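You operate a simulated robot arm through the tools that you are given. There is no shell and no other tool. Be economical: measure what you need, move in short steps, check, and stop when the job is done.

The job below is to be done with a simulated robot arm. You get a single attempt, and the scene is never put back.

JOB
Load the dressed rod from the yellow tray, try the green ring, pass it or send it back.
Fine: clamp it in the ring gauge rest for the try. Green tray if the ring slides on, else the yellow tray again. Slide back, clamp open.

Only the result counts: the job must be done as asked and must still hold three seconds after the hand-in. Knocking over, shifting, dropping, spilling or breaking anything else fails it.

ROBOT AND FRAMES
A 6-joint arm with a two-finger parallel gripper, fixed in place. Base frame: the origin is at the foot of the arm, x ahead of it, y to its left, z up; the work surface is at about z = 92. Readings come in cm, degrees, newtons and seconds.
With the tool pointing down near the work surface it reaches from about 22 to 62 cm from the base axis. Its first joint turns from -66.0 to 66.0 degrees. Payload 2.7 kg.
The tool frame sits at the grasp point between the pads (the TCP): z along the fingers, y along the line on which they close. The tips reach 2.3 cm beyond it. Largest opening 9.4 cm; finger width 3.8, thickness 1; the body of the gripper, 5.4 by 9.6 cm, starts 3.9 cm behind the TCP.
Orientation is told as [roll, pitch, yaw] about the base's x, y, z axes, in that order, counted from this pose: with the fingers straight down and closing along the base's y, the tool's x points along the base's -x, its y along +y and its z along -z.

CONTROLS
- The arm moves only by the tool nudge_tool. Its arguments are lists of equal length, an entry for each row: "translation": the shift along the tool's x, y, z in units of 50 mm (1.0 is 50 mm), a list of three; "rotation": the turn, a rotation vector about the tool's x, y, z in units of 5 degrees (1.0 is 5 degrees), a list of three; "fingers": the opening, from 0 (shut) to 1 (fully open). In form: {"translation": [[dx, dy, dz], ...], "rotation": [[rx, ry, rz], ...], "fingers": [fingers, ...]}. A call has 1 to 8 rows; each row shifts and turns the commanded pose from where the row before left it, along the tool's axes as they then stand. A call with a number of a shift or a turn outside -1 to 1 is refused whole. Each row takes 0.2 s and may step no farther than 5 cm and 8.6 degrees from the row before; otherwise, or with a gripper value out of range, the whole call is refused. A pose out of reach is approached as far as the arm can. The call stops where the force on the tool passes 90 N (or 10 N more than at its start, if that is more) or the arm is blocked; 0.2 s more then pass. The fingers move at their own pace (about 4.5 cm/s each) and stop on an object; they squeeze with about 33 N. The grip force told is the motor's: it shows also when the fingers shut on nothing. Time passes only in rows, and 0.2 s behind the last, so rows that do not move let the fingers close. The reply holds the time, the measured pose of the TCP, the force on the tool along the base axes, the opening and the grip force, in the units named above and with some noise, with the torque about the TCP (base axes, N m) and any sound that the robot's microphone picked up.
- Cameras (640 x 400 px; columns grow to the right, rows downward): "scene" is fixed at [7.77, -42.91, 140.84]; the picture's right is [0.79, -0.62, 0.00], its down [-0.33, -0.42, -0.84] and it looks along [0.52, 0.66, -0.54] (base axes); focal length 214 px, centre (320, 200). "wrist" rides on the gripper at [8.6, 1.6, -7.4] in the tool frame; the picture's right is [-0.18, 0.98, 0.00], its down [-0.58, -0.11, -0.81] and it looks along [-0.79, -0.15, 0.59] (tool axes); focal length 243 px, centre (320, 200). There is no depth. A picture from a camera that has moved, and an enlarged one, comes with that camera's place and axes in the base frame and with its lens.
- camera(camera): a new picture of that camera. It takes no simulated time.
- close_up(camera, box): a new picture of the part [left, top, right, bottom] of that camera's present view, enlarged. It takes no simulated time.
- sign_off(): hands the job in; it is judged then, once.

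Go step by step. Nothing tells you positions but the pictures and the camera data: compare them with the known pose of the tool, close in by small moves and look again before you grip or let go. The budget is 120 turns and 64 pictures, counting those below and the enlarged ones. Unless the task says otherwise, let go and move clear before handing in, and close with one line.

The tools are called after "Call:" as name(argument=value, ...) on one line, values as JSON. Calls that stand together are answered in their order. nudge_tool: Moves the arm, as the interface text tells. Its arguments: {"type":"object","properties":{"translation":{"type":"array","items":{"type":"array","items":{"type":"number"}}},"rotation":{"type":"array","items":{"type":"array","items":{"type":"number"}}},"fingers":{"type":"array","items":{"type":"number"}}},"required":["translation","rotation","fingers"]} The other tools are called the same way: camera (camera) takes a picture; close_up (camera, box) takes an enlarged picture of a part of a camera's view; sign_off () hands the job in.

At the start:

```text
time: 0.0
ee_pos: [29.33, -0.34, 135.36]
tool_rot: [0.0, 0.1, 0.0]
ft_force: [0.5, -1.0, 0.4]
moment: [0.04, 0.04, -0.02]
opening: 9.41
grasp_force: 0.1
```

scene: 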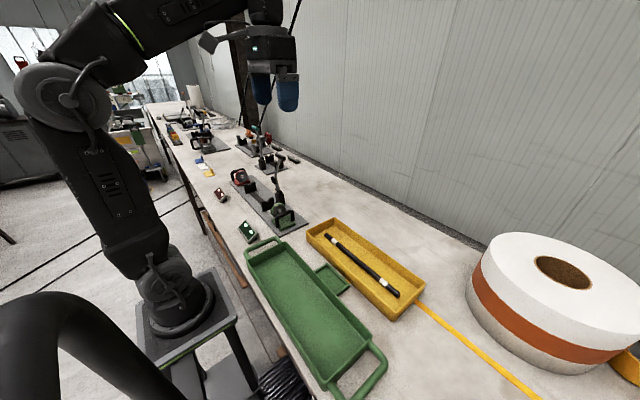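
wrist: 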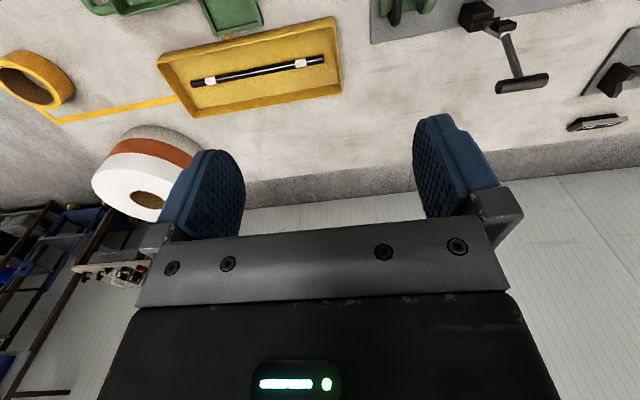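

I see the yellow tray with a black rod, the green tray, and several fixtures to the left. I'll look closer at them first.

Call:
close_up(camera="scene", box=[210, 140, 330, 240])

Call:
close_up(camera="scene", box=[150, 80, 310, 180])

Call:
close_up(camera="scene", box=[230, 200, 440, 400])

```text
4.00 times, centred on (270, 190) of scene
camera zoom: at [7.77, -42.91, 140.84], right [0.79, -0.62, 0.0], down [-0.33, -0.42, -0.84], along [0.52, 0.66, -0.54], focal length 858 px, centre (520, 240)
```

zoom: 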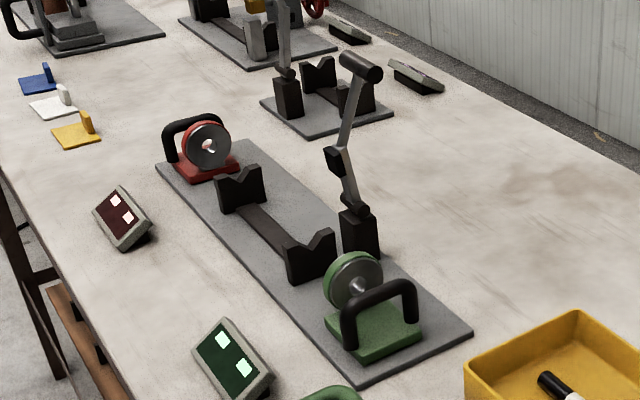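

```text
4.00 times, centred on (230, 130) of scene
camera zoom: at [7.77, -42.91, 140.84], right [0.79, -0.62, 0.0], down [-0.33, -0.42, -0.84], along [0.52, 0.66, -0.54], focal length 858 px, centre (680, 480)
```

zoom: 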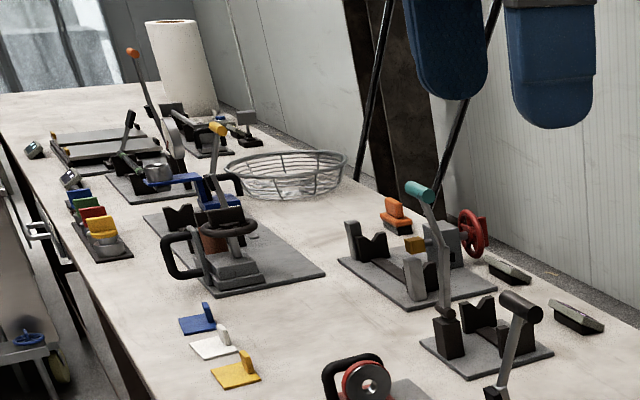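

```text
2.00 times, centred on (335, 300) of scene
camera zoom: at [7.77, -42.91, 140.84], right [0.79, -0.62, 0.0], down [-0.33, -0.42, -0.84], along [0.52, 0.66, -0.54], focal length 429 px, centre (290, 0)
```

zoom: 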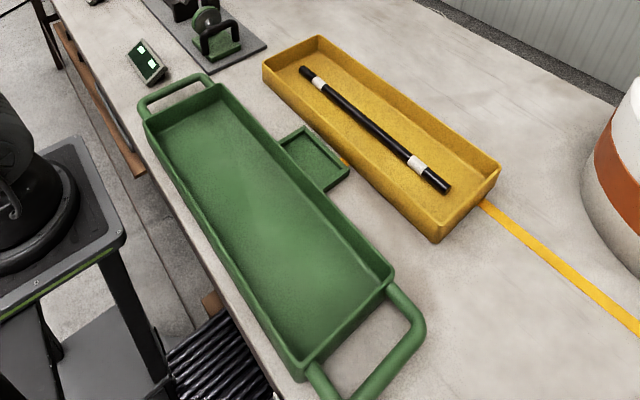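

The rod lies along y at about (42, -17). The ring rest runs along y at x≈34, with the green slide at the near end. I'll move over the rest at a safe height and look with the wrist camera.

Call:
nudge_tool(translation=[[0, 0.9, 0.2], [0, 0.9, 0.4], [0, 0.9, 0.4], [0, 0.9, 0.4], [0, 0.9, 0.4], [0, 0.9, 0.4]], rotation=[[0, 0, 0], [0, 0, 0], [0, 0, 0], [0, 0, 0], [0, 0, 0], [0, 0, 0]], fingers=[1, 1, 1, 1, 1, 1])

Call:
camera(camera="wrist")

Call:
close_up(camera="scene", box=[225, 160, 315, 240])

```text
time: 1.4
ee_pos: [29.07, 26.77, 124.39]
tool_rot: [0.0, 0.0, 0.0]
ft_force: [-0.1, 0.1, -0.5]
moment: [0.0, 0.0, -0.01]
opening: 9.4
grasp_force: 0.1
```

```text
58 pictures are left
camera wrist: at [20.4, 28.33, 131.78], right [0.18, 0.98, 0.0], down [0.58, -0.11, 0.81], along [0.79, -0.15, -0.59], focal length 243 px, centre (320, 200)
```

wrist: 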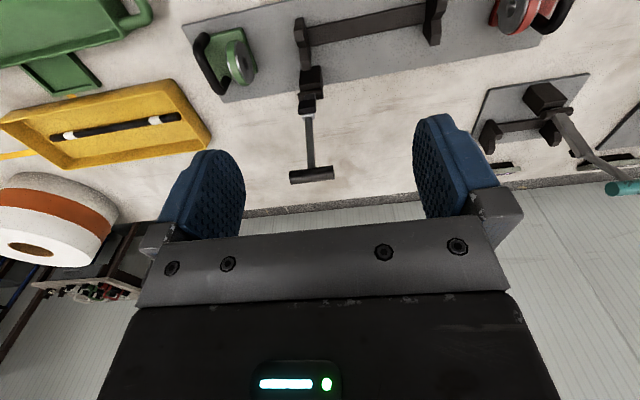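

```text
5.00 times, centred on (270, 200) of scene
camera zoom: at [7.77, -42.91, 140.84], right [0.79, -0.62, 0.0], down [-0.33, -0.42, -0.84], along [0.52, 0.66, -0.54], focal length 1072 px, centre (570, 200)
```

zoom: 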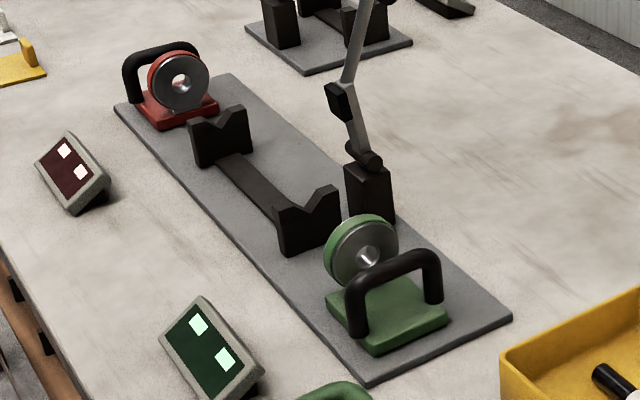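

The lever clamp leans back (+x), open. The rod will need the fingers closing along x, so I turn the wrist by 90° up here.

Call:
nudge_tool(translation=[[0, -0.5, 0], [0, 0, 0], [0, 0, 0], [0, 0, 0], [0, 0, 0], [0, 0, 0], [0, 0, 0], [0, 0, 0]], rotation=[[0, 0, -1], [0, 0, -1], [0, 0, -1], [0, 0, -1], [0, 0, -1], [0, 0, -1], [0, 0, -1], [0, 0, -1]], fingers=[1, 1, 1, 1, 1, 1, 1, 1])

Call:
nudge_tool(translation=[[0, 0, 0], [0, 0, 0], [0, 0, 0], [0, 0, 0], [0, 0, 0], [0, 0, 0], [0, 0, 0], [0, 0, 0]], rotation=[[0, 0, -1], [0, 0, -1], [0, 0, -1], [0, 0, -1], [0, 0, -1], [0, 0, -1], [0, 0, -1], [0, 0, -1]], fingers=[1, 1, 1, 1, 1, 1, 1, 1])

Call:
nudge_tool(translation=[[0, 0, 0], [0, 0, 0], [1, 1, 0], [1, 0, 0]], rotation=[[0, 0, -1], [0, 0, -1], [0, 0, 0], [0, 0, 0]], fingers=[1, 1, 1, 1])

Call:
camera(camera="wrist")

```text
time: 3.2
ee_pos: [29.21, 24.08, 124.29]
tool_rot: [0.0, 0.0, 40.1]
ft_force: [-0.5, 1.0, 0.0]
moment: [0.0, 0.0, 0.02]
opening: 9.41
grasp_force: 0.2
```

```text
time: 5.0
ee_pos: [29.3, 24.15, 124.27]
tool_rot: [-0.1, 0.0, 80.1]
ft_force: [-0.7, 0.6, -0.3]
moment: [-0.03, -0.04, -0.01]
opening: 9.38
grasp_force: 0.0
```

```text
refused: row 3 steps farther than a row can; nothing moved
```

```text
56 pictures are left
camera wrist: at [26.19, 15.92, 131.72], right [-0.94, 0.35, 0.0], down [0.21, 0.55, 0.81], along [0.28, 0.76, -0.59], focal length 243 px, centre (320, 200)
```

wrist: 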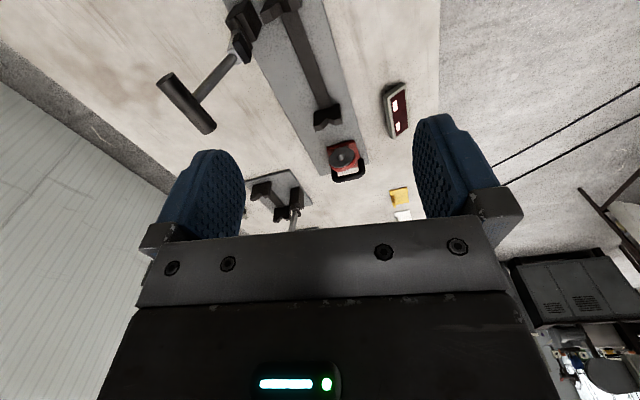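

Continuing: finish the turn and back off to y≈5 to view the rest.

Call:
nudge_tool(translation=[[0, 0, -0.4], [0, 0, -0.4], [0, -0.9, 0], [0.8, -0.5, 0], [1, 0, 0], [1, 0, 0], [1, 0, 0]], rotation=[[0, 0, -1], [0, 0, -1], [0, 0, 0], [0, 0, 0], [0, 0, 0], [0, 0, 0], [0, 0, 0]], fingers=[1, 1, 1, 1, 1, 1, 1])

Call:
camera(camera="wrist")

```text
time: 6.6
ee_pos: [36.29, 4.83, 128.39]
tool_rot: [0.0, 0.0, 90.1]
ft_force: [-0.5, -0.5, 1.4]
moment: [-0.03, 0.01, 0.0]
opening: 9.42
grasp_force: 0.1
```

```text
55 pictures are left
camera wrist: at [34.62, -3.79, 135.74], right [-0.98, 0.18, 0.0], down [0.11, 0.58, 0.81], along [0.15, 0.79, -0.59], focal length 243 px, centre (320, 200)
```

wrist: 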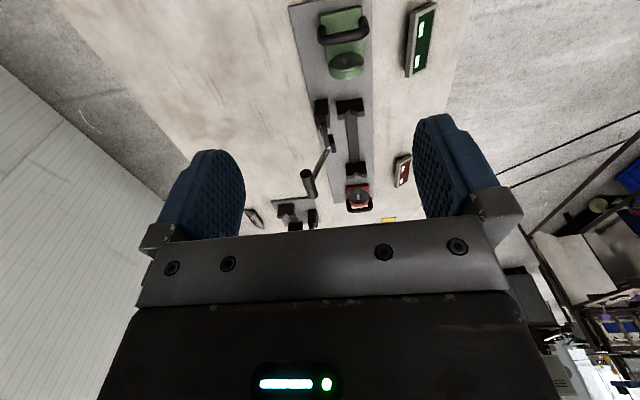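

Good view of the rest; enlarging it.

Call:
close_up(camera="wrist", box=[270, 0, 400, 110])

Call:
close_up(camera="wrist", box=[270, 80, 410, 230])

```text
3.64 times, centred on (335, 55) of wrist
camera zoom: at [34.62, -3.79, 135.74], right [-0.98, 0.18, 0.0], down [0.11, 0.58, 0.81], along [0.15, 0.79, -0.59], focal length 882 px, centre (266, 727)
```

zoom: 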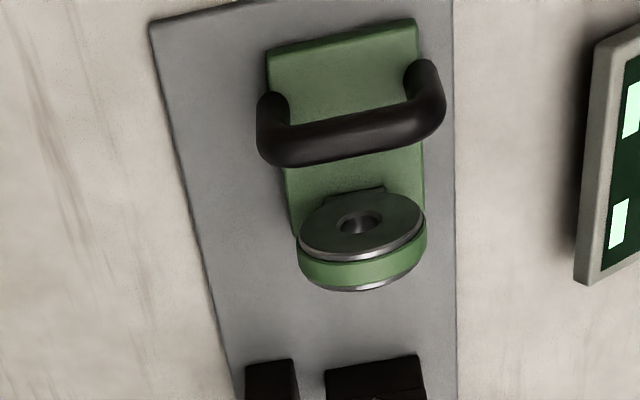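

```text
2.67 times, centred on (340, 155) of wrist
camera zoom: at [34.62, -3.79, 135.74], right [-0.98, 0.18, 0.0], down [0.11, 0.58, 0.81], along [0.15, 0.79, -0.59], focal length 647 px, centre (267, 320)
```

zoom: 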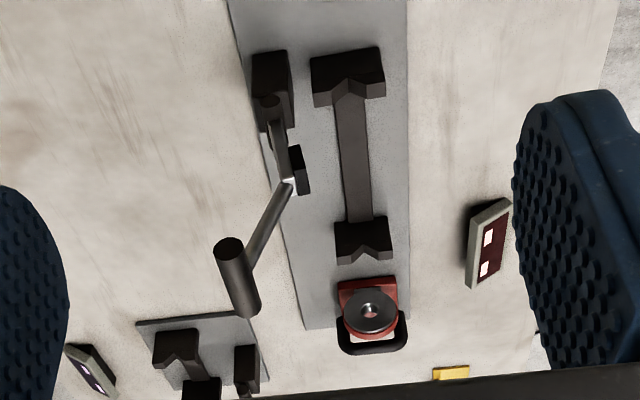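

Estimates: V-blocks at x≈34.1, y≈23–26 and 40–43. The green ring sits at y≈13, z≈97. The lever pivot is at about (39.4, 22.5, 98.5), its handle at (41, 22.3, 113). Next I go over the rod.

Call:
nudge_tool(translation=[[0.8, -0.2, 0], [0.7, -0.19, 0.5], [0.7, -0.19, 0.5], [0.7, -0.19, 0.5], [0.7, -0.19, 0.5], [0.7, -0.19, 0.5]], rotation=[[0, 0, 0], [0, 0, 0], [0, 0, 0], [0, 0, 0], [0, 0, 0], [0, 0, 0]], fingers=[0.6, 0.6, 0.6, 0.6, 0.6, 0.6])

Call:
camera(camera="wrist")

Call:
close_up(camera="scene", box=[280, 190, 460, 330])

```text
time: 8.0
ee_pos: [41.95, -16.37, 115.83]
tool_rot: [0.0, -0.1, 89.9]
ft_force: [1.1, 0.6, 0.0]
moment: [-0.01, 0.02, 0.0]
opening: 5.64
grasp_force: 0.0
```

```text
52 pictures are left
camera wrist: at [40.27, -25.11, 123.24], right [-0.98, 0.18, 0.0], down [0.11, 0.58, 0.81], along [0.15, 0.79, -0.59], focal length 243 px, centre (320, 200)
```

wrist: 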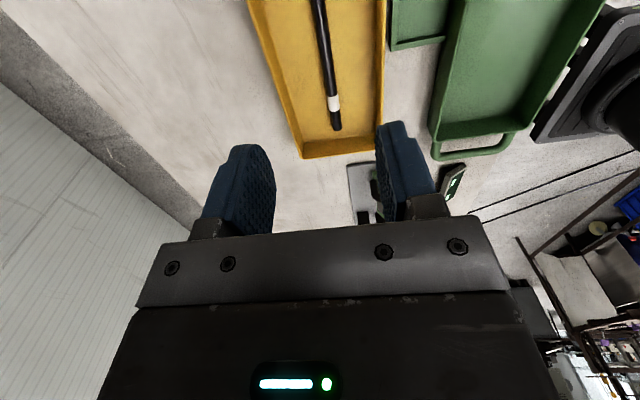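

```text
2.86 times, centred on (370, 260) of scene
camera zoom: at [7.77, -42.91, 140.84], right [0.79, -0.62, 0.0], down [-0.33, -0.42, -0.84], along [0.52, 0.66, -0.54], focal length 613 px, centre (177, 29)
```

zoom: 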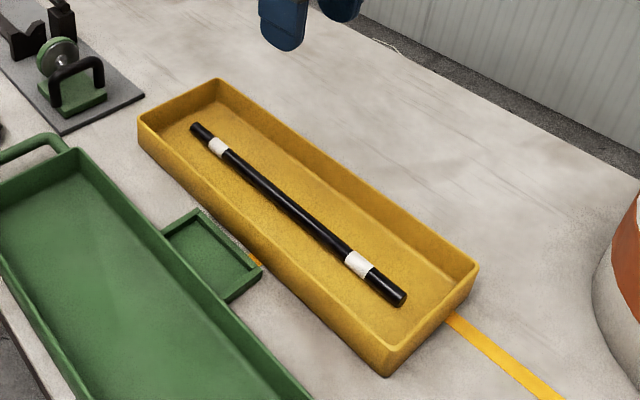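

The rod centre is at about (41.95, -16.4), axis along y, in line with the tool. Descending above it.

Call:
nudge_tool(translation=[[0, 0, 0.9], [0, 0, 0.9], [0, 0, 0.9], [0, 0, 0.6], [0, 0, 0.4]], rotation=[[0, 0, 0], [0, 0, 0], [0, 0, 0], [0, 0, 0], [0, 0, 0]], fingers=[0.5, 0.5, 0.5, 0.5, 0.5])

Call:
close_up(camera="scene", box=[300, 190, 440, 330])

Call:
camera(camera="wrist")

```text
time: 9.2
ee_pos: [42.02, -16.27, 97.33]
tool_rot: [0.0, -0.1, 89.9]
ft_force: [1.0, 0.3, 0.3]
moment: [-0.01, -0.01, 0.02]
opening: 4.73
grasp_force: 0.1
```

```text
2.86 times, centred on (370, 260) of scene
camera zoom: at [7.77, -42.91, 140.84], right [0.79, -0.62, 0.0], down [-0.33, -0.42, -0.84], along [0.52, 0.66, -0.54], focal length 613 px, centre (177, 29)
```

zoom: 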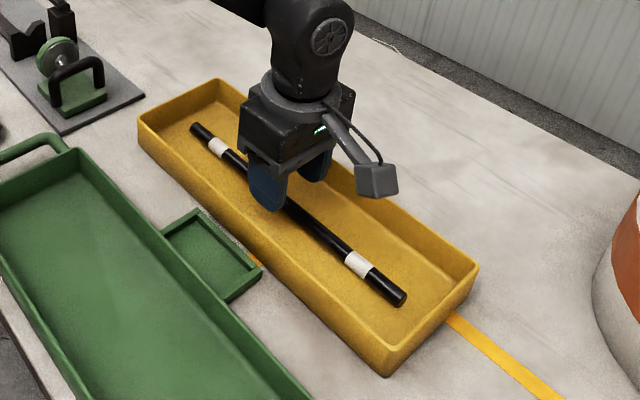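

```text
49 pictures are left
camera wrist: at [40.31, -25.03, 104.76], right [-0.98, 0.18, 0.0], down [0.11, 0.58, 0.81], along [0.15, 0.79, -0.59], focal length 243 px, centre (320, 200)
```

wrist: 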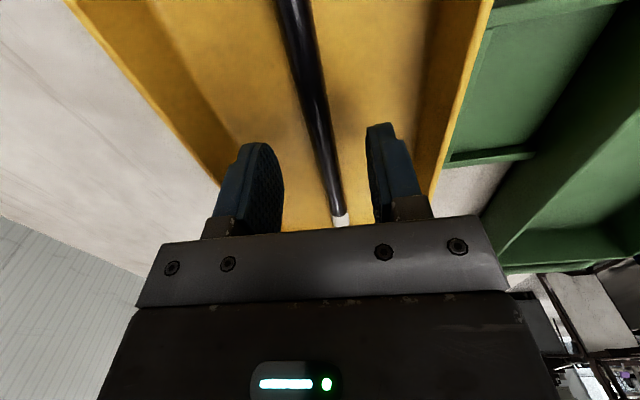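

Rod is centred between the fingers. Lowering in small steps.

Call:
nudge_tool(translation=[[0, 0, 0.15], [0, 0, 0.15], [0, 0, 0.06]], rotation=[[0, 0, 0], [0, 0, 0], [0, 0, 0]], fingers=[0.5, 0.5, 0.5])

Call:
nudge_tool(translation=[[0, 0, 0.04]], rotation=[[0, 0, 0]], fingers=[0.5])

Call:
close_up(camera="scene", box=[350, 210, 400, 260])

```text
time: 10.0
ee_pos: [42.09, -16.27, 95.41]
tool_rot: [0.0, 0.1, 89.9]
ft_force: [0.5, 0.0, -0.3]
moment: [-0.01, 0.0, 0.01]
opening: 4.7
grasp_force: 0.2
```

```text
time: 10.4
ee_pos: [41.99, -16.29, 95.35]
tool_rot: [0.0, 0.0, 90.0]
ft_force: [0.1, -0.3, 0.1]
moment: [-0.05, -0.01, 0.03]
opening: 4.68
grasp_force: 0.0
```

```text
8.00 times, centred on (375, 235) of scene
camera zoom: at [7.77, -42.91, 140.84], right [0.79, -0.62, 0.0], down [-0.33, -0.42, -0.84], along [0.52, 0.66, -0.54], focal length 1716 px, centre (-120, -80)
```

zoom: 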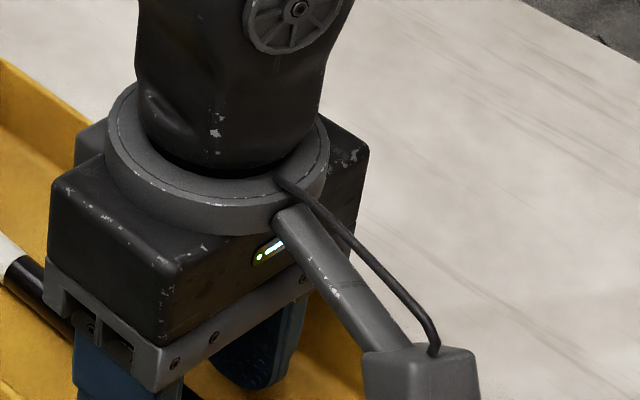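

Not touching the floor yet. One small step more, then close.

Call:
nudge_tool(translation=[[0, 0, 0.05], [0, 0, 0], [0, 0, 0], [0, 0, 0], [0, 0, 0], [0, 0, 0]], rotation=[[0, 0, 0], [0, 0, 0], [0, 0, 0], [0, 0, 0], [0, 0, 0], [0, 0, 0]], fingers=[0.5, 0, 0, 0, 0, 0])

Call:
nudge_tool(translation=[[0, 0, -0.2], [0, 0, -0.4], [0, 0, -0.6], [0, 0, -0.8]], rotation=[[0, 0, 0], [0, 0, 0], [0, 0, 0], [0, 0, 0]], fingers=[0, 0, 0, 0])

Call:
camera(camera="scene")

Call:
camera(camera="wrist")

```text
time: 11.8
ee_pos: [41.89, -16.31, 95.17]
tool_rot: [0.1, 0.1, 90.0]
ft_force: [0.0, 0.2, -0.6]
moment: [0.0, -0.04, -0.01]
opening: 1.41
grasp_force: 32.9
```

```text
time: 12.8
ee_pos: [41.88, -16.51, 105.16]
tool_rot: [0.0, -0.1, 90.0]
ft_force: [0.2, -0.3, -1.3]
moment: [0.01, 0.01, 0.01]
opening: 1.4
grasp_force: 33.1
```

```text
47 pictures are left
```

scene: 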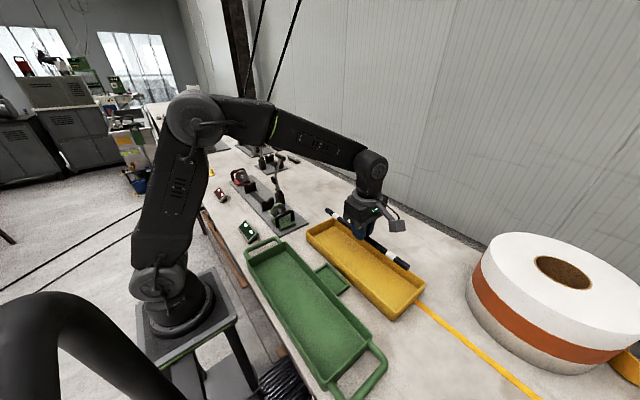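

```text
46 pictures are left
camera wrist: at [40.24, -25.2, 112.52], right [-0.98, 0.18, 0.0], down [0.11, 0.58, 0.81], along [0.15, 0.79, -0.59], focal length 243 px, centre (320, 200)
```

wrist: 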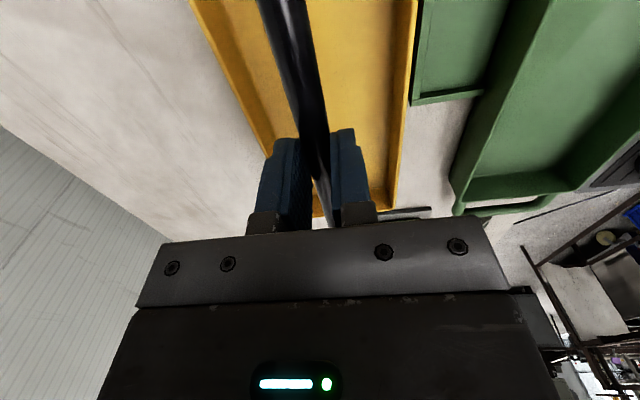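

Rod is held (diameter 1.4). I carry it to the rest along x≈30, left of the raised lever, at z≈108.

Call:
nudge_tool(translation=[[-0.8, 0.476, -0.12], [-0.8, 0.476, -0.12], [-0.8, 0.476, -0.12], [-0.8, 0.476, -0.12], [-0.8, 0.476, -0.12]], rotation=[[0, 0, 0], [0, 0, 0], [0, 0, 0], [0, 0, 0], [0, 0, 0]], fingers=[0, 0, 0, 0, 0])

Call:
nudge_tool(translation=[[-0.74, 0, 0], [-0.74, 0, 0], [-0.74, 0, 0], [-0.74, 0, 0], [-0.74, 0, 0], [-0.74, 0, 0], [-0.74, 0, 0], [-0.74, 0, 0]], rotation=[[0, 0, 0], [0, 0, 0], [0, 0, 0], [0, 0, 0], [0, 0, 0], [0, 0, 0], [0, 0, 0], [0, 0, 0]], fingers=[0, 0, 0, 0, 0, 0, 0, 0])

Call:
camera(camera="wrist")

Call:
close_up(camera="scene", box=[200, 120, 340, 240])

```text
time: 14.0
ee_pos: [30.16, 3.78, 108.08]
tool_rot: [0.0, 0.0, 89.9]
ft_force: [-0.1, -0.2, -0.5]
moment: [-0.05, 0.02, -0.01]
opening: 1.4
grasp_force: 33.1
```

```text
time: 15.8
ee_pos: [30.05, 33.14, 108.17]
tool_rot: [0.1, 0.0, 89.8]
ft_force: [0.7, -0.2, -0.4]
moment: [0.01, -0.04, 0.01]
opening: 1.4
grasp_force: 32.5
```

```text
45 pictures are left
camera wrist: at [28.4, 24.42, 115.45], right [-0.98, 0.19, 0.0], down [0.11, 0.58, 0.81], along [0.15, 0.79, -0.59], focal length 243 px, centre (320, 200)
```

wrist: 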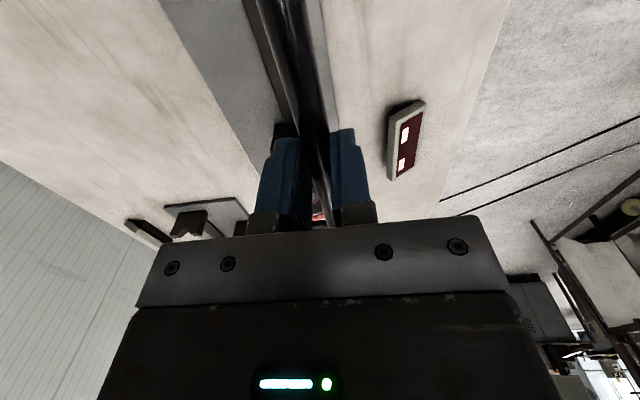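

```text
3.33 times, centred on (270, 180) of scene
camera zoom: at [7.77, -42.92, 140.84], right [0.79, -0.62, 0.0], down [-0.33, -0.42, -0.84], along [0.52, 0.66, -0.54], focal length 715 px, centre (487, 267)
```

zoom: 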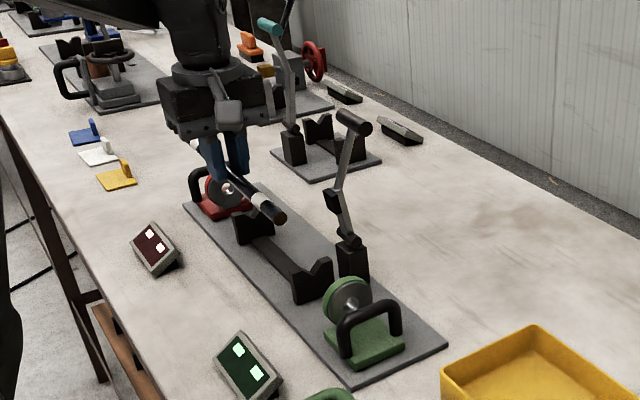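

Rod's near end clears the lever. Shifting to x≈34.1 above the V-blocks and lowering partway.

Call:
nudge_tool(translation=[[0, -0.41, 0], [0, -0.41, 0], [0, 0, 0.4], [0, 0, 0.4]], rotation=[[0, 0, 0], [0, 0, 0], [0, 0, 0], [0, 0, 0]], fingers=[0, 0, 0, 0])

Call:
close_up(camera="wrist", box=[200, 0, 420, 240])

Call:
close_up(camera="scene", box=[235, 160, 315, 230])

```text
time: 16.8
ee_pos: [34.4, 33.09, 104.11]
tool_rot: [0.0, 0.0, 90.0]
ft_force: [-0.1, 0.3, -0.7]
moment: [0.01, -0.02, -0.02]
opening: 1.41
grasp_force: 32.9
```

```text
1.67 times, centred on (310, 120) of wrist
camera zoom: at [32.68, 24.43, 111.42], right [-0.98, 0.18, 0.0], down [0.11, 0.58, 0.81], along [0.15, 0.79, -0.59], focal length 404 px, centre (337, 333)
```

zoom: 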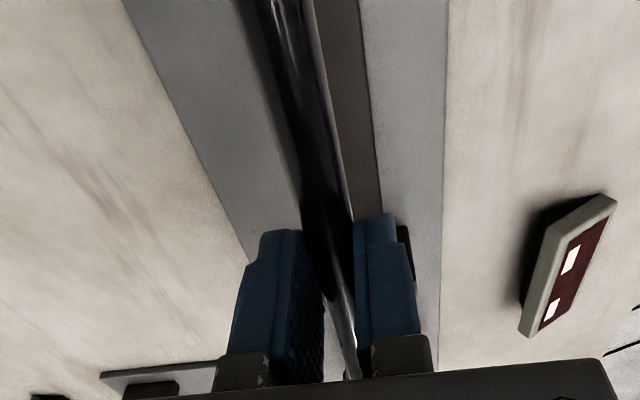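

```text
5.71 times, centred on (275, 195) of scene
camera zoom: at [7.77, -42.91, 140.84], right [0.79, -0.62, 0.0], down [-0.33, -0.42, -0.84], along [0.52, 0.66, -0.54], focal length 1226 px, centre (577, 229)
```

zoom: 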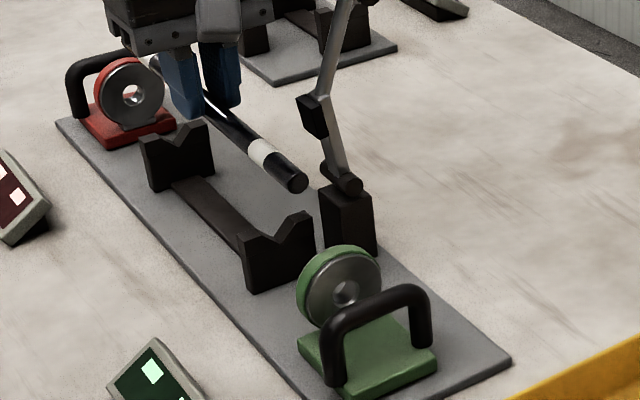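

Rail/V centre is x≈34.2, so I shift −0.2 in x and lower the rod gently towards the notches (contact expected near TCP z≈98.8).

Call:
nudge_tool(translation=[[0, 0.04, 0.3], [0, 0, 0.3], [0, 0, 0.2], [0, 0, 0.1]], rotation=[[0, 0, 0], [0, 0, 0], [0, 0, 0], [0, 0, 0]], fingers=[0, 0, 0, 0])

Call:
close_up(camera="scene", box=[235, 160, 315, 230])

```text
time: 17.8
ee_pos: [34.28, 33.14, 99.51]
tool_rot: [0.0, 0.0, 90.0]
ft_force: [-1.0, -0.5, -1.2]
moment: [-0.02, -0.02, 0.0]
opening: 1.4
grasp_force: 32.0
```

```text
5.71 times, centred on (275, 195) of scene
camera zoom: at [7.77, -42.91, 140.84], right [0.79, -0.62, 0.0], down [-0.33, -0.42, -0.84], along [0.52, 0.66, -0.54], focal length 1226 px, centre (577, 229)
```

zoom: 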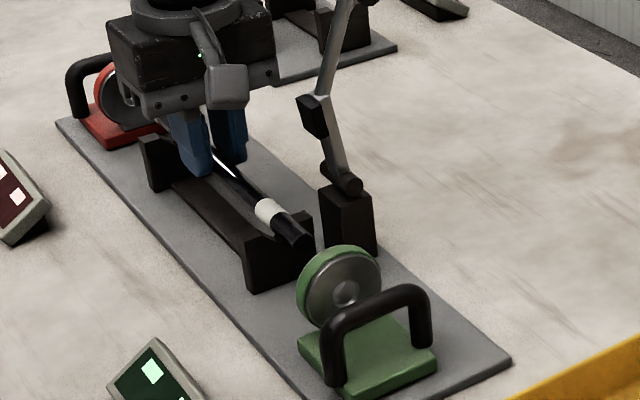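

The band sits above the near V-block and there is overhang toward the green ring, which is good. Lowering gently to contact.

Call:
nudge_tool(translation=[[0, 0, 0.06], [0, 0, 0.04]], rotation=[[0, 0, 0], [0, 0, 0]], fingers=[0, 0])

Call:
nudge_tool(translation=[[0, 0, 0.04]], rotation=[[0, 0, 0]], fingers=[0])

Call:
nudge_tool(translation=[[0, 0, 0.04]], rotation=[[0, 0, 0]], fingers=[0])

```text
time: 18.4
ee_pos: [34.04, 33.4, 99.12]
tool_rot: [-0.1, 0.1, 90.0]
ft_force: [-0.4, -1.1, 1.1]
moment: [-0.04, -0.01, -0.01]
opening: 1.39
grasp_force: 32.6
```

```text
time: 18.8
ee_pos: [34.24, 33.27, 99.03]
tool_rot: [-0.1, -0.1, 90.0]
ft_force: [-7.1, 0.4, 15.0]
moment: [-0.53, 0.09, -0.22]
opening: 1.4
grasp_force: 32.7
```

```text
time: 19.2
ee_pos: [34.01, 33.19, 98.77]
tool_rot: [0.0, -0.1, 90.0]
ft_force: [-15.5, -0.8, 19.9]
moment: [-0.01, 0.27, -0.04]
opening: 1.42
grasp_force: 32.4
```

Contact with a −x reaction: the V centre is slightly to −x. I ease over and read again.

Call:
nudge_tool(translation=[[0, 0.03, 0]], rotation=[[0, 0, 0]], fingers=[0])

Call:
nudge_tool(translation=[[0, 0.03, 0.01]], rotation=[[0, 0, 0]], fingers=[0])

```text
time: 19.6
ee_pos: [34.05, 33.34, 98.76]
tool_rot: [-0.2, -0.1, 90.1]
ft_force: [-6.5, 3.9, 16.9]
moment: [-0.14, 0.1, -0.04]
opening: 1.39
grasp_force: 32.8
```

```text
time: 20.0
ee_pos: [33.98, 33.29, 98.71]
tool_rot: [-0.3, -0.1, 90.0]
ft_force: [7.3, 6.2, 14.7]
moment: [-0.19, -0.09, 0.0]
opening: 1.38
grasp_force: 32.9
```

Seated at x≈34.0. Releasing with a small opening.

Call:
nudge_tool(translation=[[0, -0.015, 0], [0, 0, 0], [0, 0, 0], [0, 0, 0]], rotation=[[0, 0, 0], [0, 0, 0], [0, 0, 0], [0, 0, 0]], fingers=[0.2, 0.35, 0.4, 0.4])

Call:
close_up(camera="scene", box=[235, 160, 315, 230])

Call:
camera(camera="wrist")

```text
time: 21.0
ee_pos: [33.99, 33.2, 98.65]
tool_rot: [-0.1, -0.1, 90.0]
ft_force: [0.2, 0.1, 0.7]
moment: [0.0, 0.0, 0.03]
opening: 3.75
grasp_force: 0.1
```

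```text
5.71 times, centred on (275, 195) of scene
camera zoom: at [7.77, -42.91, 140.84], right [0.79, -0.62, 0.0], down [-0.33, -0.42, -0.84], along [0.52, 0.66, -0.54], focal length 1226 px, centre (577, 229)
```

zoom: 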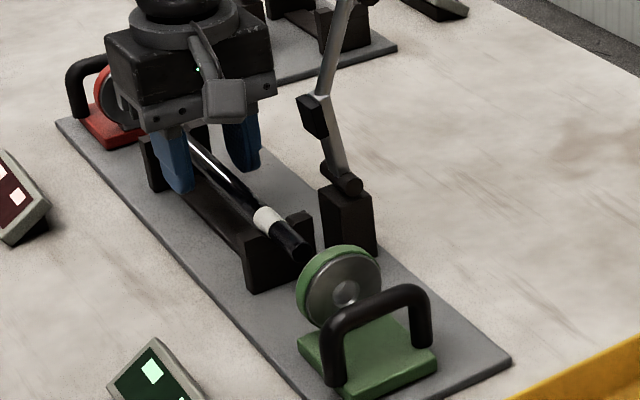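

```text
39 pictures are left
camera wrist: at [32.22, 24.55, 106.04], right [-0.98, 0.18, 0.0], down [0.11, 0.58, 0.81], along [0.15, 0.79, -0.59], focal length 243 px, centre (320, 200)
```

wrist: 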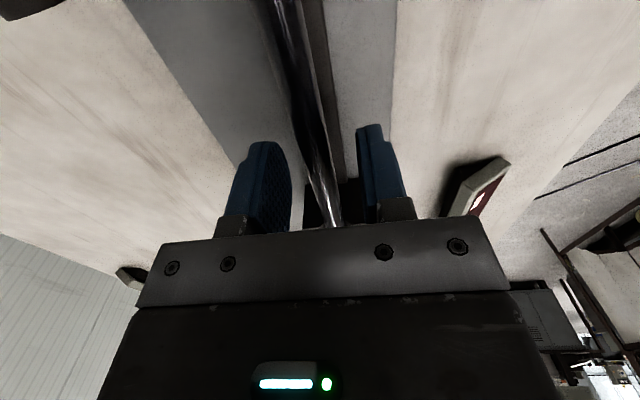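

Rod rests in both V-blocks. I rise clear and turn back to yaw 0 for the lever.

Call:
nudge_tool(translation=[[0, 0, -0.5], [0, 0, -1], [0, 0, -1], [0, 0, -1], [0, 0, -1], [0, 0, -0.8]], rotation=[[0, 0, 0], [0, 0, 0], [0, 0, 0], [0, 0, 0], [0, 0, 0], [0, 0, 0]], fingers=[0.4, 0.4, 0.4, 0.8, 0.8, 0.8])

Call:
nudge_tool(translation=[[0, 0, 0], [0, 0, 0], [0, 0, 0], [0, 0, 0], [0, 0, 0], [0, 0, 0], [0, 0, 0], [0, 0, 0]], rotation=[[0, 0, 1], [0, 0, 1], [0, 0, 1], [0, 0, 1], [0, 0, 1], [0, 0, 1], [0, 0, 1], [0, 0, 1]], fingers=[0.8, 0.8, 0.8, 0.8, 0.8, 0.8, 0.8, 0.8])

Call:
nudge_tool(translation=[[0, 0, 0], [0, 0, 0], [0, 0, 0], [0, 0, 0], [0, 0, 0], [0, 0, 0], [0, 0, 0], [0, 0, 0]], rotation=[[0, 0, 1], [0, 0, 1], [0, 0, 1], [0, 0, 1], [0, 0, 1], [0, 0, 1], [0, 0, 1], [0, 0, 1]], fingers=[0.8, 0.8, 0.8, 0.8, 0.8, 0.8, 0.8, 0.8])

Call:
nudge_tool(translation=[[0, 0, 0], [0, 0, 0], [0.4, -0.8, 0], [0.4, -0.8, 0], [0, -0.5, 0]], rotation=[[0, 0, 1], [0, 0, 1], [0, 0, 0], [0, 0, 0], [0, 0, 0]], fingers=[0.8, 0.8, 0.8, 0.8, 0.8])

Call:
camera(camera="wrist")

Call:
close_up(camera="scene", box=[225, 120, 325, 240])

```text
time: 22.4
ee_pos: [34.01, 33.17, 125.36]
tool_rot: [0.1, 0.0, 90.0]
ft_force: [0.1, 0.2, -0.3]
moment: [0.01, 0.04, -0.04]
opening: 7.55
grasp_force: 0.1
```

```text
time: 24.2
ee_pos: [33.76, 33.2, 125.11]
tool_rot: [0.0, 0.1, 49.9]
ft_force: [0.1, -0.2, -0.6]
moment: [-0.01, 0.02, -0.01]
opening: 7.51
grasp_force: 0.1
```

```text
time: 26.0
ee_pos: [33.68, 33.21, 125.1]
tool_rot: [0.0, 0.0, 10.0]
ft_force: [0.9, 0.1, 0.2]
moment: [0.0, 0.02, 0.0]
opening: 7.52
grasp_force: 0.0
```

```text
time: 27.2
ee_pos: [29.65, 22.6, 125.02]
tool_rot: [0.0, 0.1, 0.0]
ft_force: [-0.1, -0.8, 0.4]
moment: [-0.01, -0.03, -0.04]
opening: 7.53
grasp_force: 0.2
```

```text
38 pictures are left
camera wrist: at [21.02, 24.29, 132.41], right [0.18, 0.98, 0.0], down [0.58, -0.11, 0.81], along [0.79, -0.15, -0.59], focal length 243 px, centre (320, 200)
```

wrist: 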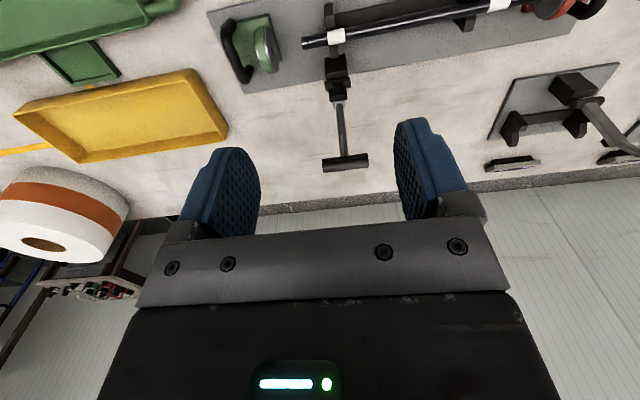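

```text
3.33 times, centred on (275, 180) of scene
camera zoom: at [7.77, -42.91, 140.84], right [0.79, -0.62, 0.0], down [-0.33, -0.42, -0.84], along [0.52, 0.66, -0.54], focal length 715 px, centre (470, 267)
```

zoom: 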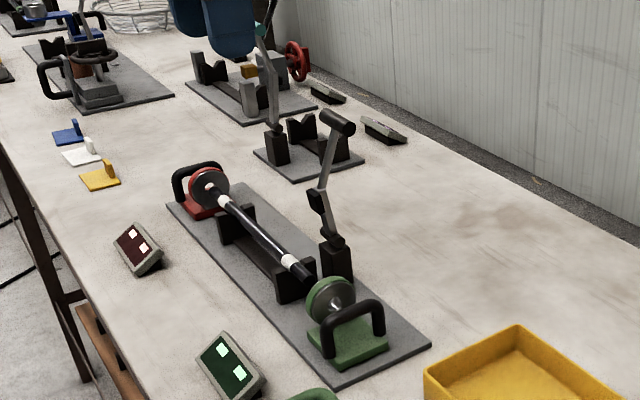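

Checking the far end of the rod against the red ring, and the lever, in enlargement.

Call:
close_up(camera="scene", box=[270, 160, 305, 240])

Call:
close_up(camera="scene", box=[220, 160, 260, 190])

Call:
close_up(camera="wrist", box=[280, 0, 400, 190])

```text
5.00 times, centred on (288, 200) of scene
camera zoom: at [7.77, -42.91, 140.84], right [0.79, -0.62, 0.0], down [-0.33, -0.42, -0.84], along [0.52, 0.66, -0.54], focal length 1072 px, centre (482, 200)
```

zoom: 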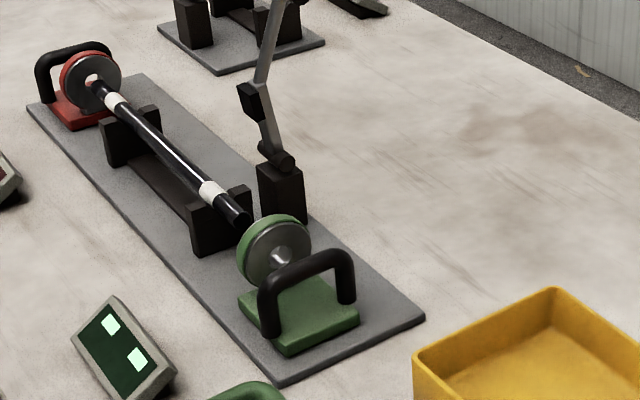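

```text
13.33 times, centred on (240, 175) of scene
camera zoom: at [7.77, -42.91, 140.84], right [0.79, -0.62, 0.0], down [-0.33, -0.42, -0.84], along [0.52, 0.66, -0.54], focal length 2860 px, centre (1387, 533)
```

zoom: 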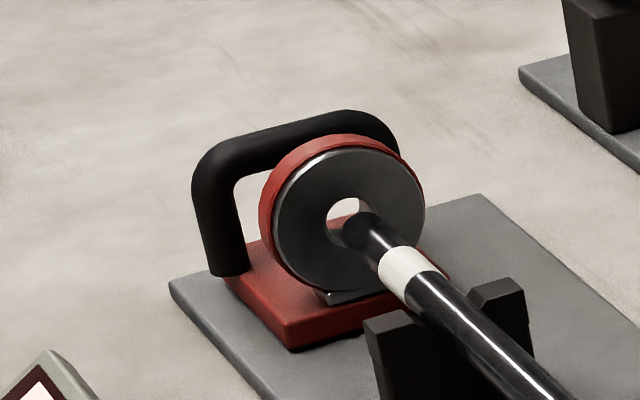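

```text
2.11 times, centred on (340, 95) of wrist
camera zoom: at [21.02, 24.29, 132.41], right [0.18, 0.98, 0.0], down [0.58, -0.11, 0.81], along [0.79, -0.15, -0.59], focal length 511 px, centre (278, 421)
```

zoom: 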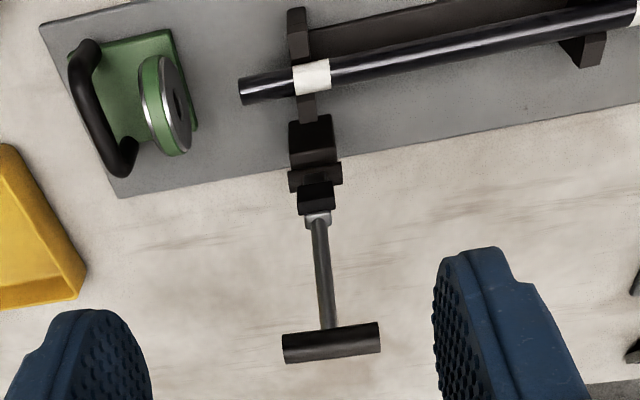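

Rod is well seated, bands on the V-blocks, short of the red ring. The lever handle is about (40.7, 23.4, 113), 5 cm long along y. I go above it with the fingers open to straddle its ends.

Call:
nudge_tool(translation=[[-0.75, 0.08, 0], [-0.75, 0.08, 0.2], [-0.73, 0, 0.4], [0, 0, 0.3]], rotation=[[0, 0, 0], [0, 0, 0], [0, 0, 0], [0, 0, 0]], fingers=[0.95, 0.95, 0.95, 0.95])

Call:
camera(camera="wrist")

Call:
close_up(camera="scene", box=[240, 120, 330, 210])

```text
time: 28.2
ee_pos: [41.02, 23.6, 120.54]
tool_rot: [-0.1, 0.0, 0.0]
ft_force: [-0.5, 0.6, -0.4]
moment: [0.0, 0.04, 0.01]
opening: 8.95
grasp_force: 0.1
```

```text
33 pictures are left
camera wrist: at [32.23, 25.14, 127.9], right [0.18, 0.98, 0.0], down [0.58, -0.11, 0.81], along [0.79, -0.15, -0.59], focal length 243 px, centre (320, 200)
```

wrist: 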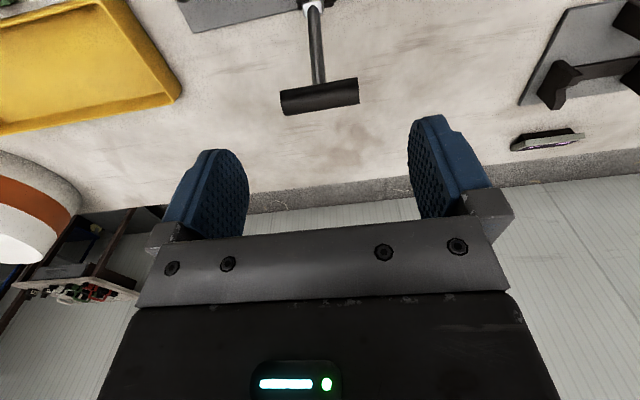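

```text
4.44 times, centred on (285, 165) of scene
camera zoom: at [7.77, -42.91, 140.84], right [0.79, -0.62, 0.0], down [-0.33, -0.42, -0.84], along [0.52, 0.66, -0.54], focal length 953 px, centre (476, 356)
```

zoom: 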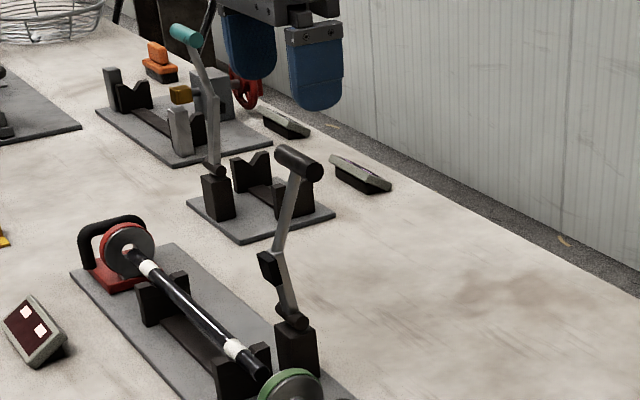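

Handle found at (40.9, 23.4, 113.0); tool is centred over it. Descending around it.

Call:
nudge_tool(translation=[[0, -0.02, 0.5], [0, 0, 0.5], [0, 0, 0.5]], rotation=[[0, 0, 0], [0, 0, 0], [0, 0, 0]], fingers=[0.95, 0.95, 0.95])

Call:
close_up(camera="wrist", box=[160, 60, 500, 260])

Call:
close_up(camera="scene", box=[250, 110, 330, 190])

```text
time: 29.0
ee_pos: [41.03, 23.46, 113.08]
tool_rot: [0.0, 0.0, 0.0]
ft_force: [-0.1, -0.4, -0.5]
moment: [0.01, -0.01, 0.05]
opening: 8.92
grasp_force: 0.0
```

```text
1.88 times, centred on (330, 160) of wrist
camera zoom: at [32.33, 24.98, 120.47], right [0.18, 0.98, 0.0], down [0.58, -0.11, 0.81], along [0.79, -0.15, -0.59], focal length 457 px, centre (301, 275)
```

zoom: 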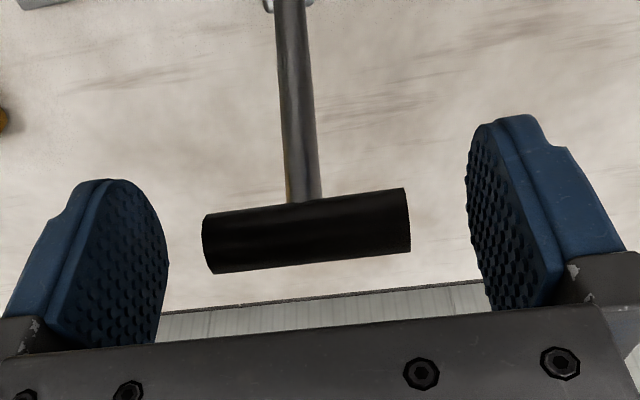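

```text
5.00 times, centred on (290, 150) of scene
camera zoom: at [7.77, -42.91, 140.84], right [0.79, -0.62, 0.0], down [-0.33, -0.42, -0.84], along [0.52, 0.66, -0.54], focal length 1072 px, centre (470, 450)
```

zoom: 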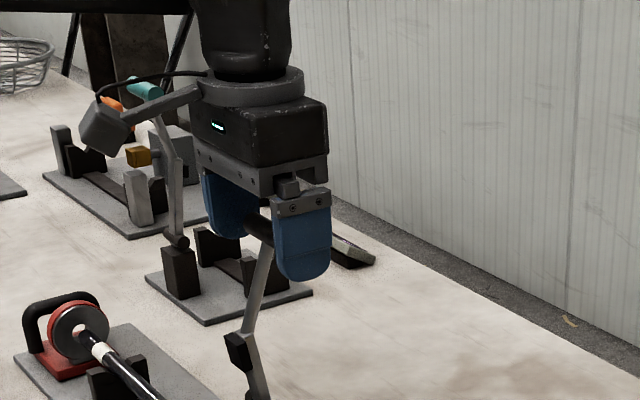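

Handle is centred between the pads. Gripping it.

Call:
nudge_tool(translation=[[0, 0, 0.06], [0, 0, 0], [0, 0, 0], [0, 0, 0], [0, 0, 0]], rotation=[[0, 0, 0], [0, 0, 0], [0, 0, 0], [0, 0, 0], [0, 0, 0]], fingers=[0.7, 0.5, 0.4, 0.4, 0.4])

```text
time: 30.2
ee_pos: [41.01, 23.44, 112.88]
tool_rot: [0.1, -0.1, 0.0]
ft_force: [2.1, 9.7, 0.3]
moment: [0.51, -0.29, 0.12]
opening: 6.81
grasp_force: 44.9
```

Fingers stopped at 6.8 cm, wider than expected; looking.

Call:
close_up(camera="wrist", box=[160, 60, 500, 260])

Call:
nudge_tool(translation=[[0, 0, 0]], rotation=[[0, 0, 0]], fingers=[0.4])

```text
1.88 times, centred on (330, 160) of wrist
camera zoom: at [32.29, 25.05, 120.23], right [0.18, 0.98, 0.0], down [0.58, -0.11, 0.81], along [0.79, -0.15, -0.59], focal length 457 px, centre (301, 275)
```

zoom: 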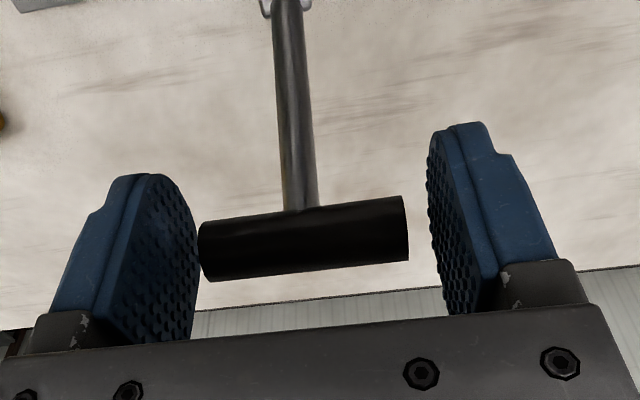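

```text
time: 30.6
ee_pos: [40.98, 23.54, 112.79]
tool_rot: [0.1, 0.0, 0.0]
ft_force: [1.9, 11.7, 0.9]
moment: [0.5, -0.29, 0.12]
opening: 6.82
grasp_force: 45.1
```

Likely the handle's collision ends are rounded, so this is a real grip. The green sign board is near the end of the lever arc, so I regrip with the TCP a little higher and further +x for clearance.

Call:
nudge_tool(translation=[[0, 0, 0], [0, 0, 0], [-0.16, 0.02, -0.16], [0, 0, 0], [0, 0, 0], [0, 0, 0]], rotation=[[0, 0, 0], [0, 0, 0], [0, 0, 0], [0, 0, 0], [0, 0, 0], [0, 0, 0]], fingers=[0.85, 0.85, 0.85, 0.5, 0.5, 0.5])

```text
time: 32.0
ee_pos: [41.63, 23.57, 113.56]
tool_rot: [0.0, -0.1, 0.0]
ft_force: [-0.7, 1.2, -1.3]
moment: [-0.01, 0.12, 0.01]
opening: 6.8
grasp_force: 45.1
```

Well centred now. Swinging the lever along its arc toward −x, first part.

Call:
nudge_tool(translation=[[0.2, 0, 0], [0.35, 0, -0.006], [0.492, 0, 0.088]], rotation=[[0, 0, 0], [0, 0, 0], [0, 0, 0]], fingers=[0.5, 0.5, 0.5])

Call:
close_up(camera="scene", box=[230, 110, 330, 240])

```text
time: 32.8
ee_pos: [36.59, 23.58, 113.21]
tool_rot: [-0.1, -0.3, 0.0]
ft_force: [4.2, -11.1, 20.8]
moment: [-0.13, -1.25, 0.15]
opening: 6.81
grasp_force: 45.0
```

```text
3.08 times, centred on (280, 175) of scene
camera zoom: at [7.76, -42.97, 140.82], right [0.79, -0.62, 0.0], down [-0.33, -0.42, -0.84], along [0.52, 0.66, -0.54], focal length 660 px, centre (443, 277)
```

zoom: 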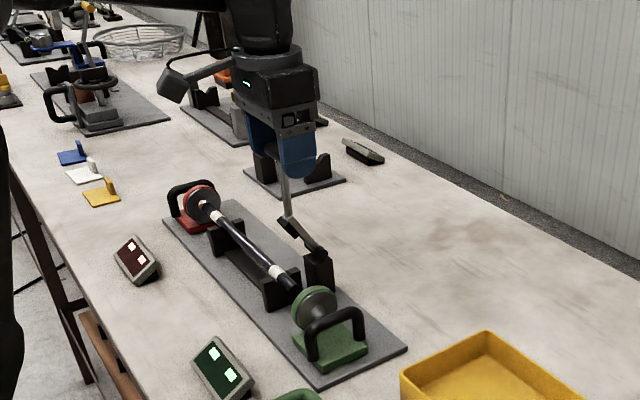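

The lever follows. Continuing in short steps while watching forces.

Call:
nudge_tool(translation=[[0.47, 0, 0.15], [0.434, 0, 0.24]], rotation=[[0, 0, 0], [0, 0, 0]], fingers=[0.5, 0.5])

```text
time: 33.4
ee_pos: [32.1, 23.5, 111.1]
tool_rot: [-0.3, -0.1, 0.0]
ft_force: [2.4, -23.1, 12.3]
moment: [-0.41, -1.2, 0.15]
opening: 6.84
grasp_force: 45.0
```

Call:
nudge_tool(translation=[[0.384, -0.03, 0.31], [0.32, -0.02, 0.38]], rotation=[[0, 0, 0], [0, 0, 0]], fingers=[0.5, 0.5])

```text
time: 34.0
ee_pos: [28.59, 23.42, 107.7]
tool_rot: [0.1, -0.1, 0.0]
ft_force: [3.7, -10.0, 8.1]
moment: [0.05, -1.25, 0.17]
opening: 6.82
grasp_force: 44.9
```

Call:
nudge_tool(translation=[[0.25, -0.01, 0.43], [0.172, -0.01, 0.47]], rotation=[[0, 0, 0], [0, 0, 0]], fingers=[0.5, 0.5])

Call:
close_up(camera="scene", box=[230, 150, 310, 240])

Call:
camera(camera="wrist")

```text
time: 34.6
ee_pos: [26.4, 23.48, 103.24]
tool_rot: [0.5, -0.2, 0.1]
ft_force: [-8.0, 21.8, 10.2]
moment: [0.3, -1.18, 0.04]
opening: 6.82
grasp_force: 44.7
```

```text
4.44 times, centred on (270, 195) of scene
camera zoom: at [7.74, -42.86, 140.86], right [0.79, -0.62, 0.0], down [-0.33, -0.42, -0.84], along [0.52, 0.66, -0.54], focal length 953 px, centre (542, 222)
```

zoom: 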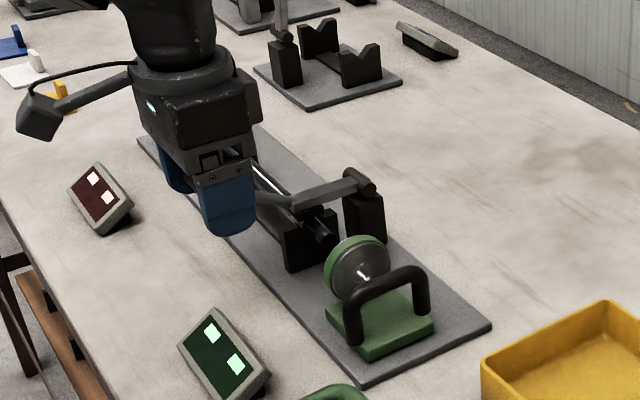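

```text
26 pictures are left
camera wrist: at [17.72, 24.99, 110.68], right [0.18, 0.98, 0.01], down [0.58, -0.11, 0.81], along [0.79, -0.14, -0.59], focal length 243 px, centre (320, 200)
```

wrist: 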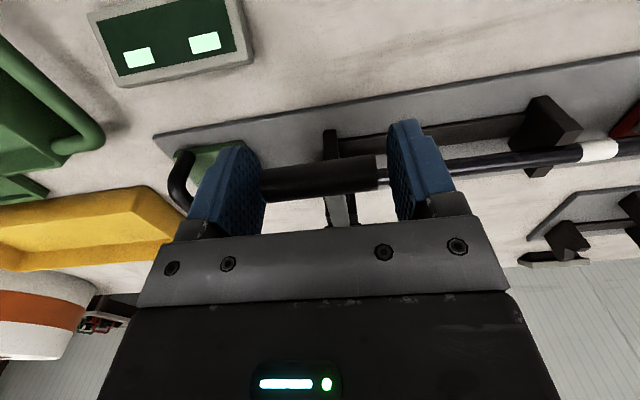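

Lever nearly down, sign board clear. Small steps down, watching force and sound.

Call:
nudge_tool(translation=[[0.05, 0.03, 0.2]], rotation=[[0, 0, 0]], fingers=[0.5])

Call:
nudge_tool(translation=[[0.03, 0, 0.16]], rotation=[[0, 0, 0]], fingers=[0.5])

Call:
nudge_tool(translation=[[0.01, 0, 0.12]], rotation=[[0, 0, 0]], fingers=[0.5])

```text
time: 35.0
ee_pos: [26.35, 23.45, 102.7]
tool_rot: [0.4, -0.6, 0.1]
ft_force: [-16.5, 3.6, 52.9]
moment: [0.07, -0.15, 0.14]
opening: 6.81
grasp_force: 45.1
```

```text
time: 35.4
ee_pos: [26.34, 23.47, 101.88]
tool_rot: [0.4, -0.6, 0.0]
ft_force: [-0.1, 1.6, 38.4]
moment: [-0.08, -0.46, -0.15]
opening: 6.84
grasp_force: 43.4
```

```text
time: 35.8
ee_pos: [26.21, 23.52, 101.29]
tool_rot: [0.7, -0.6, 0.0]
ft_force: [5.3, -5.6, 50.9]
moment: [0.1, 0.15, 0.05]
opening: 6.86
grasp_force: 45.3
```

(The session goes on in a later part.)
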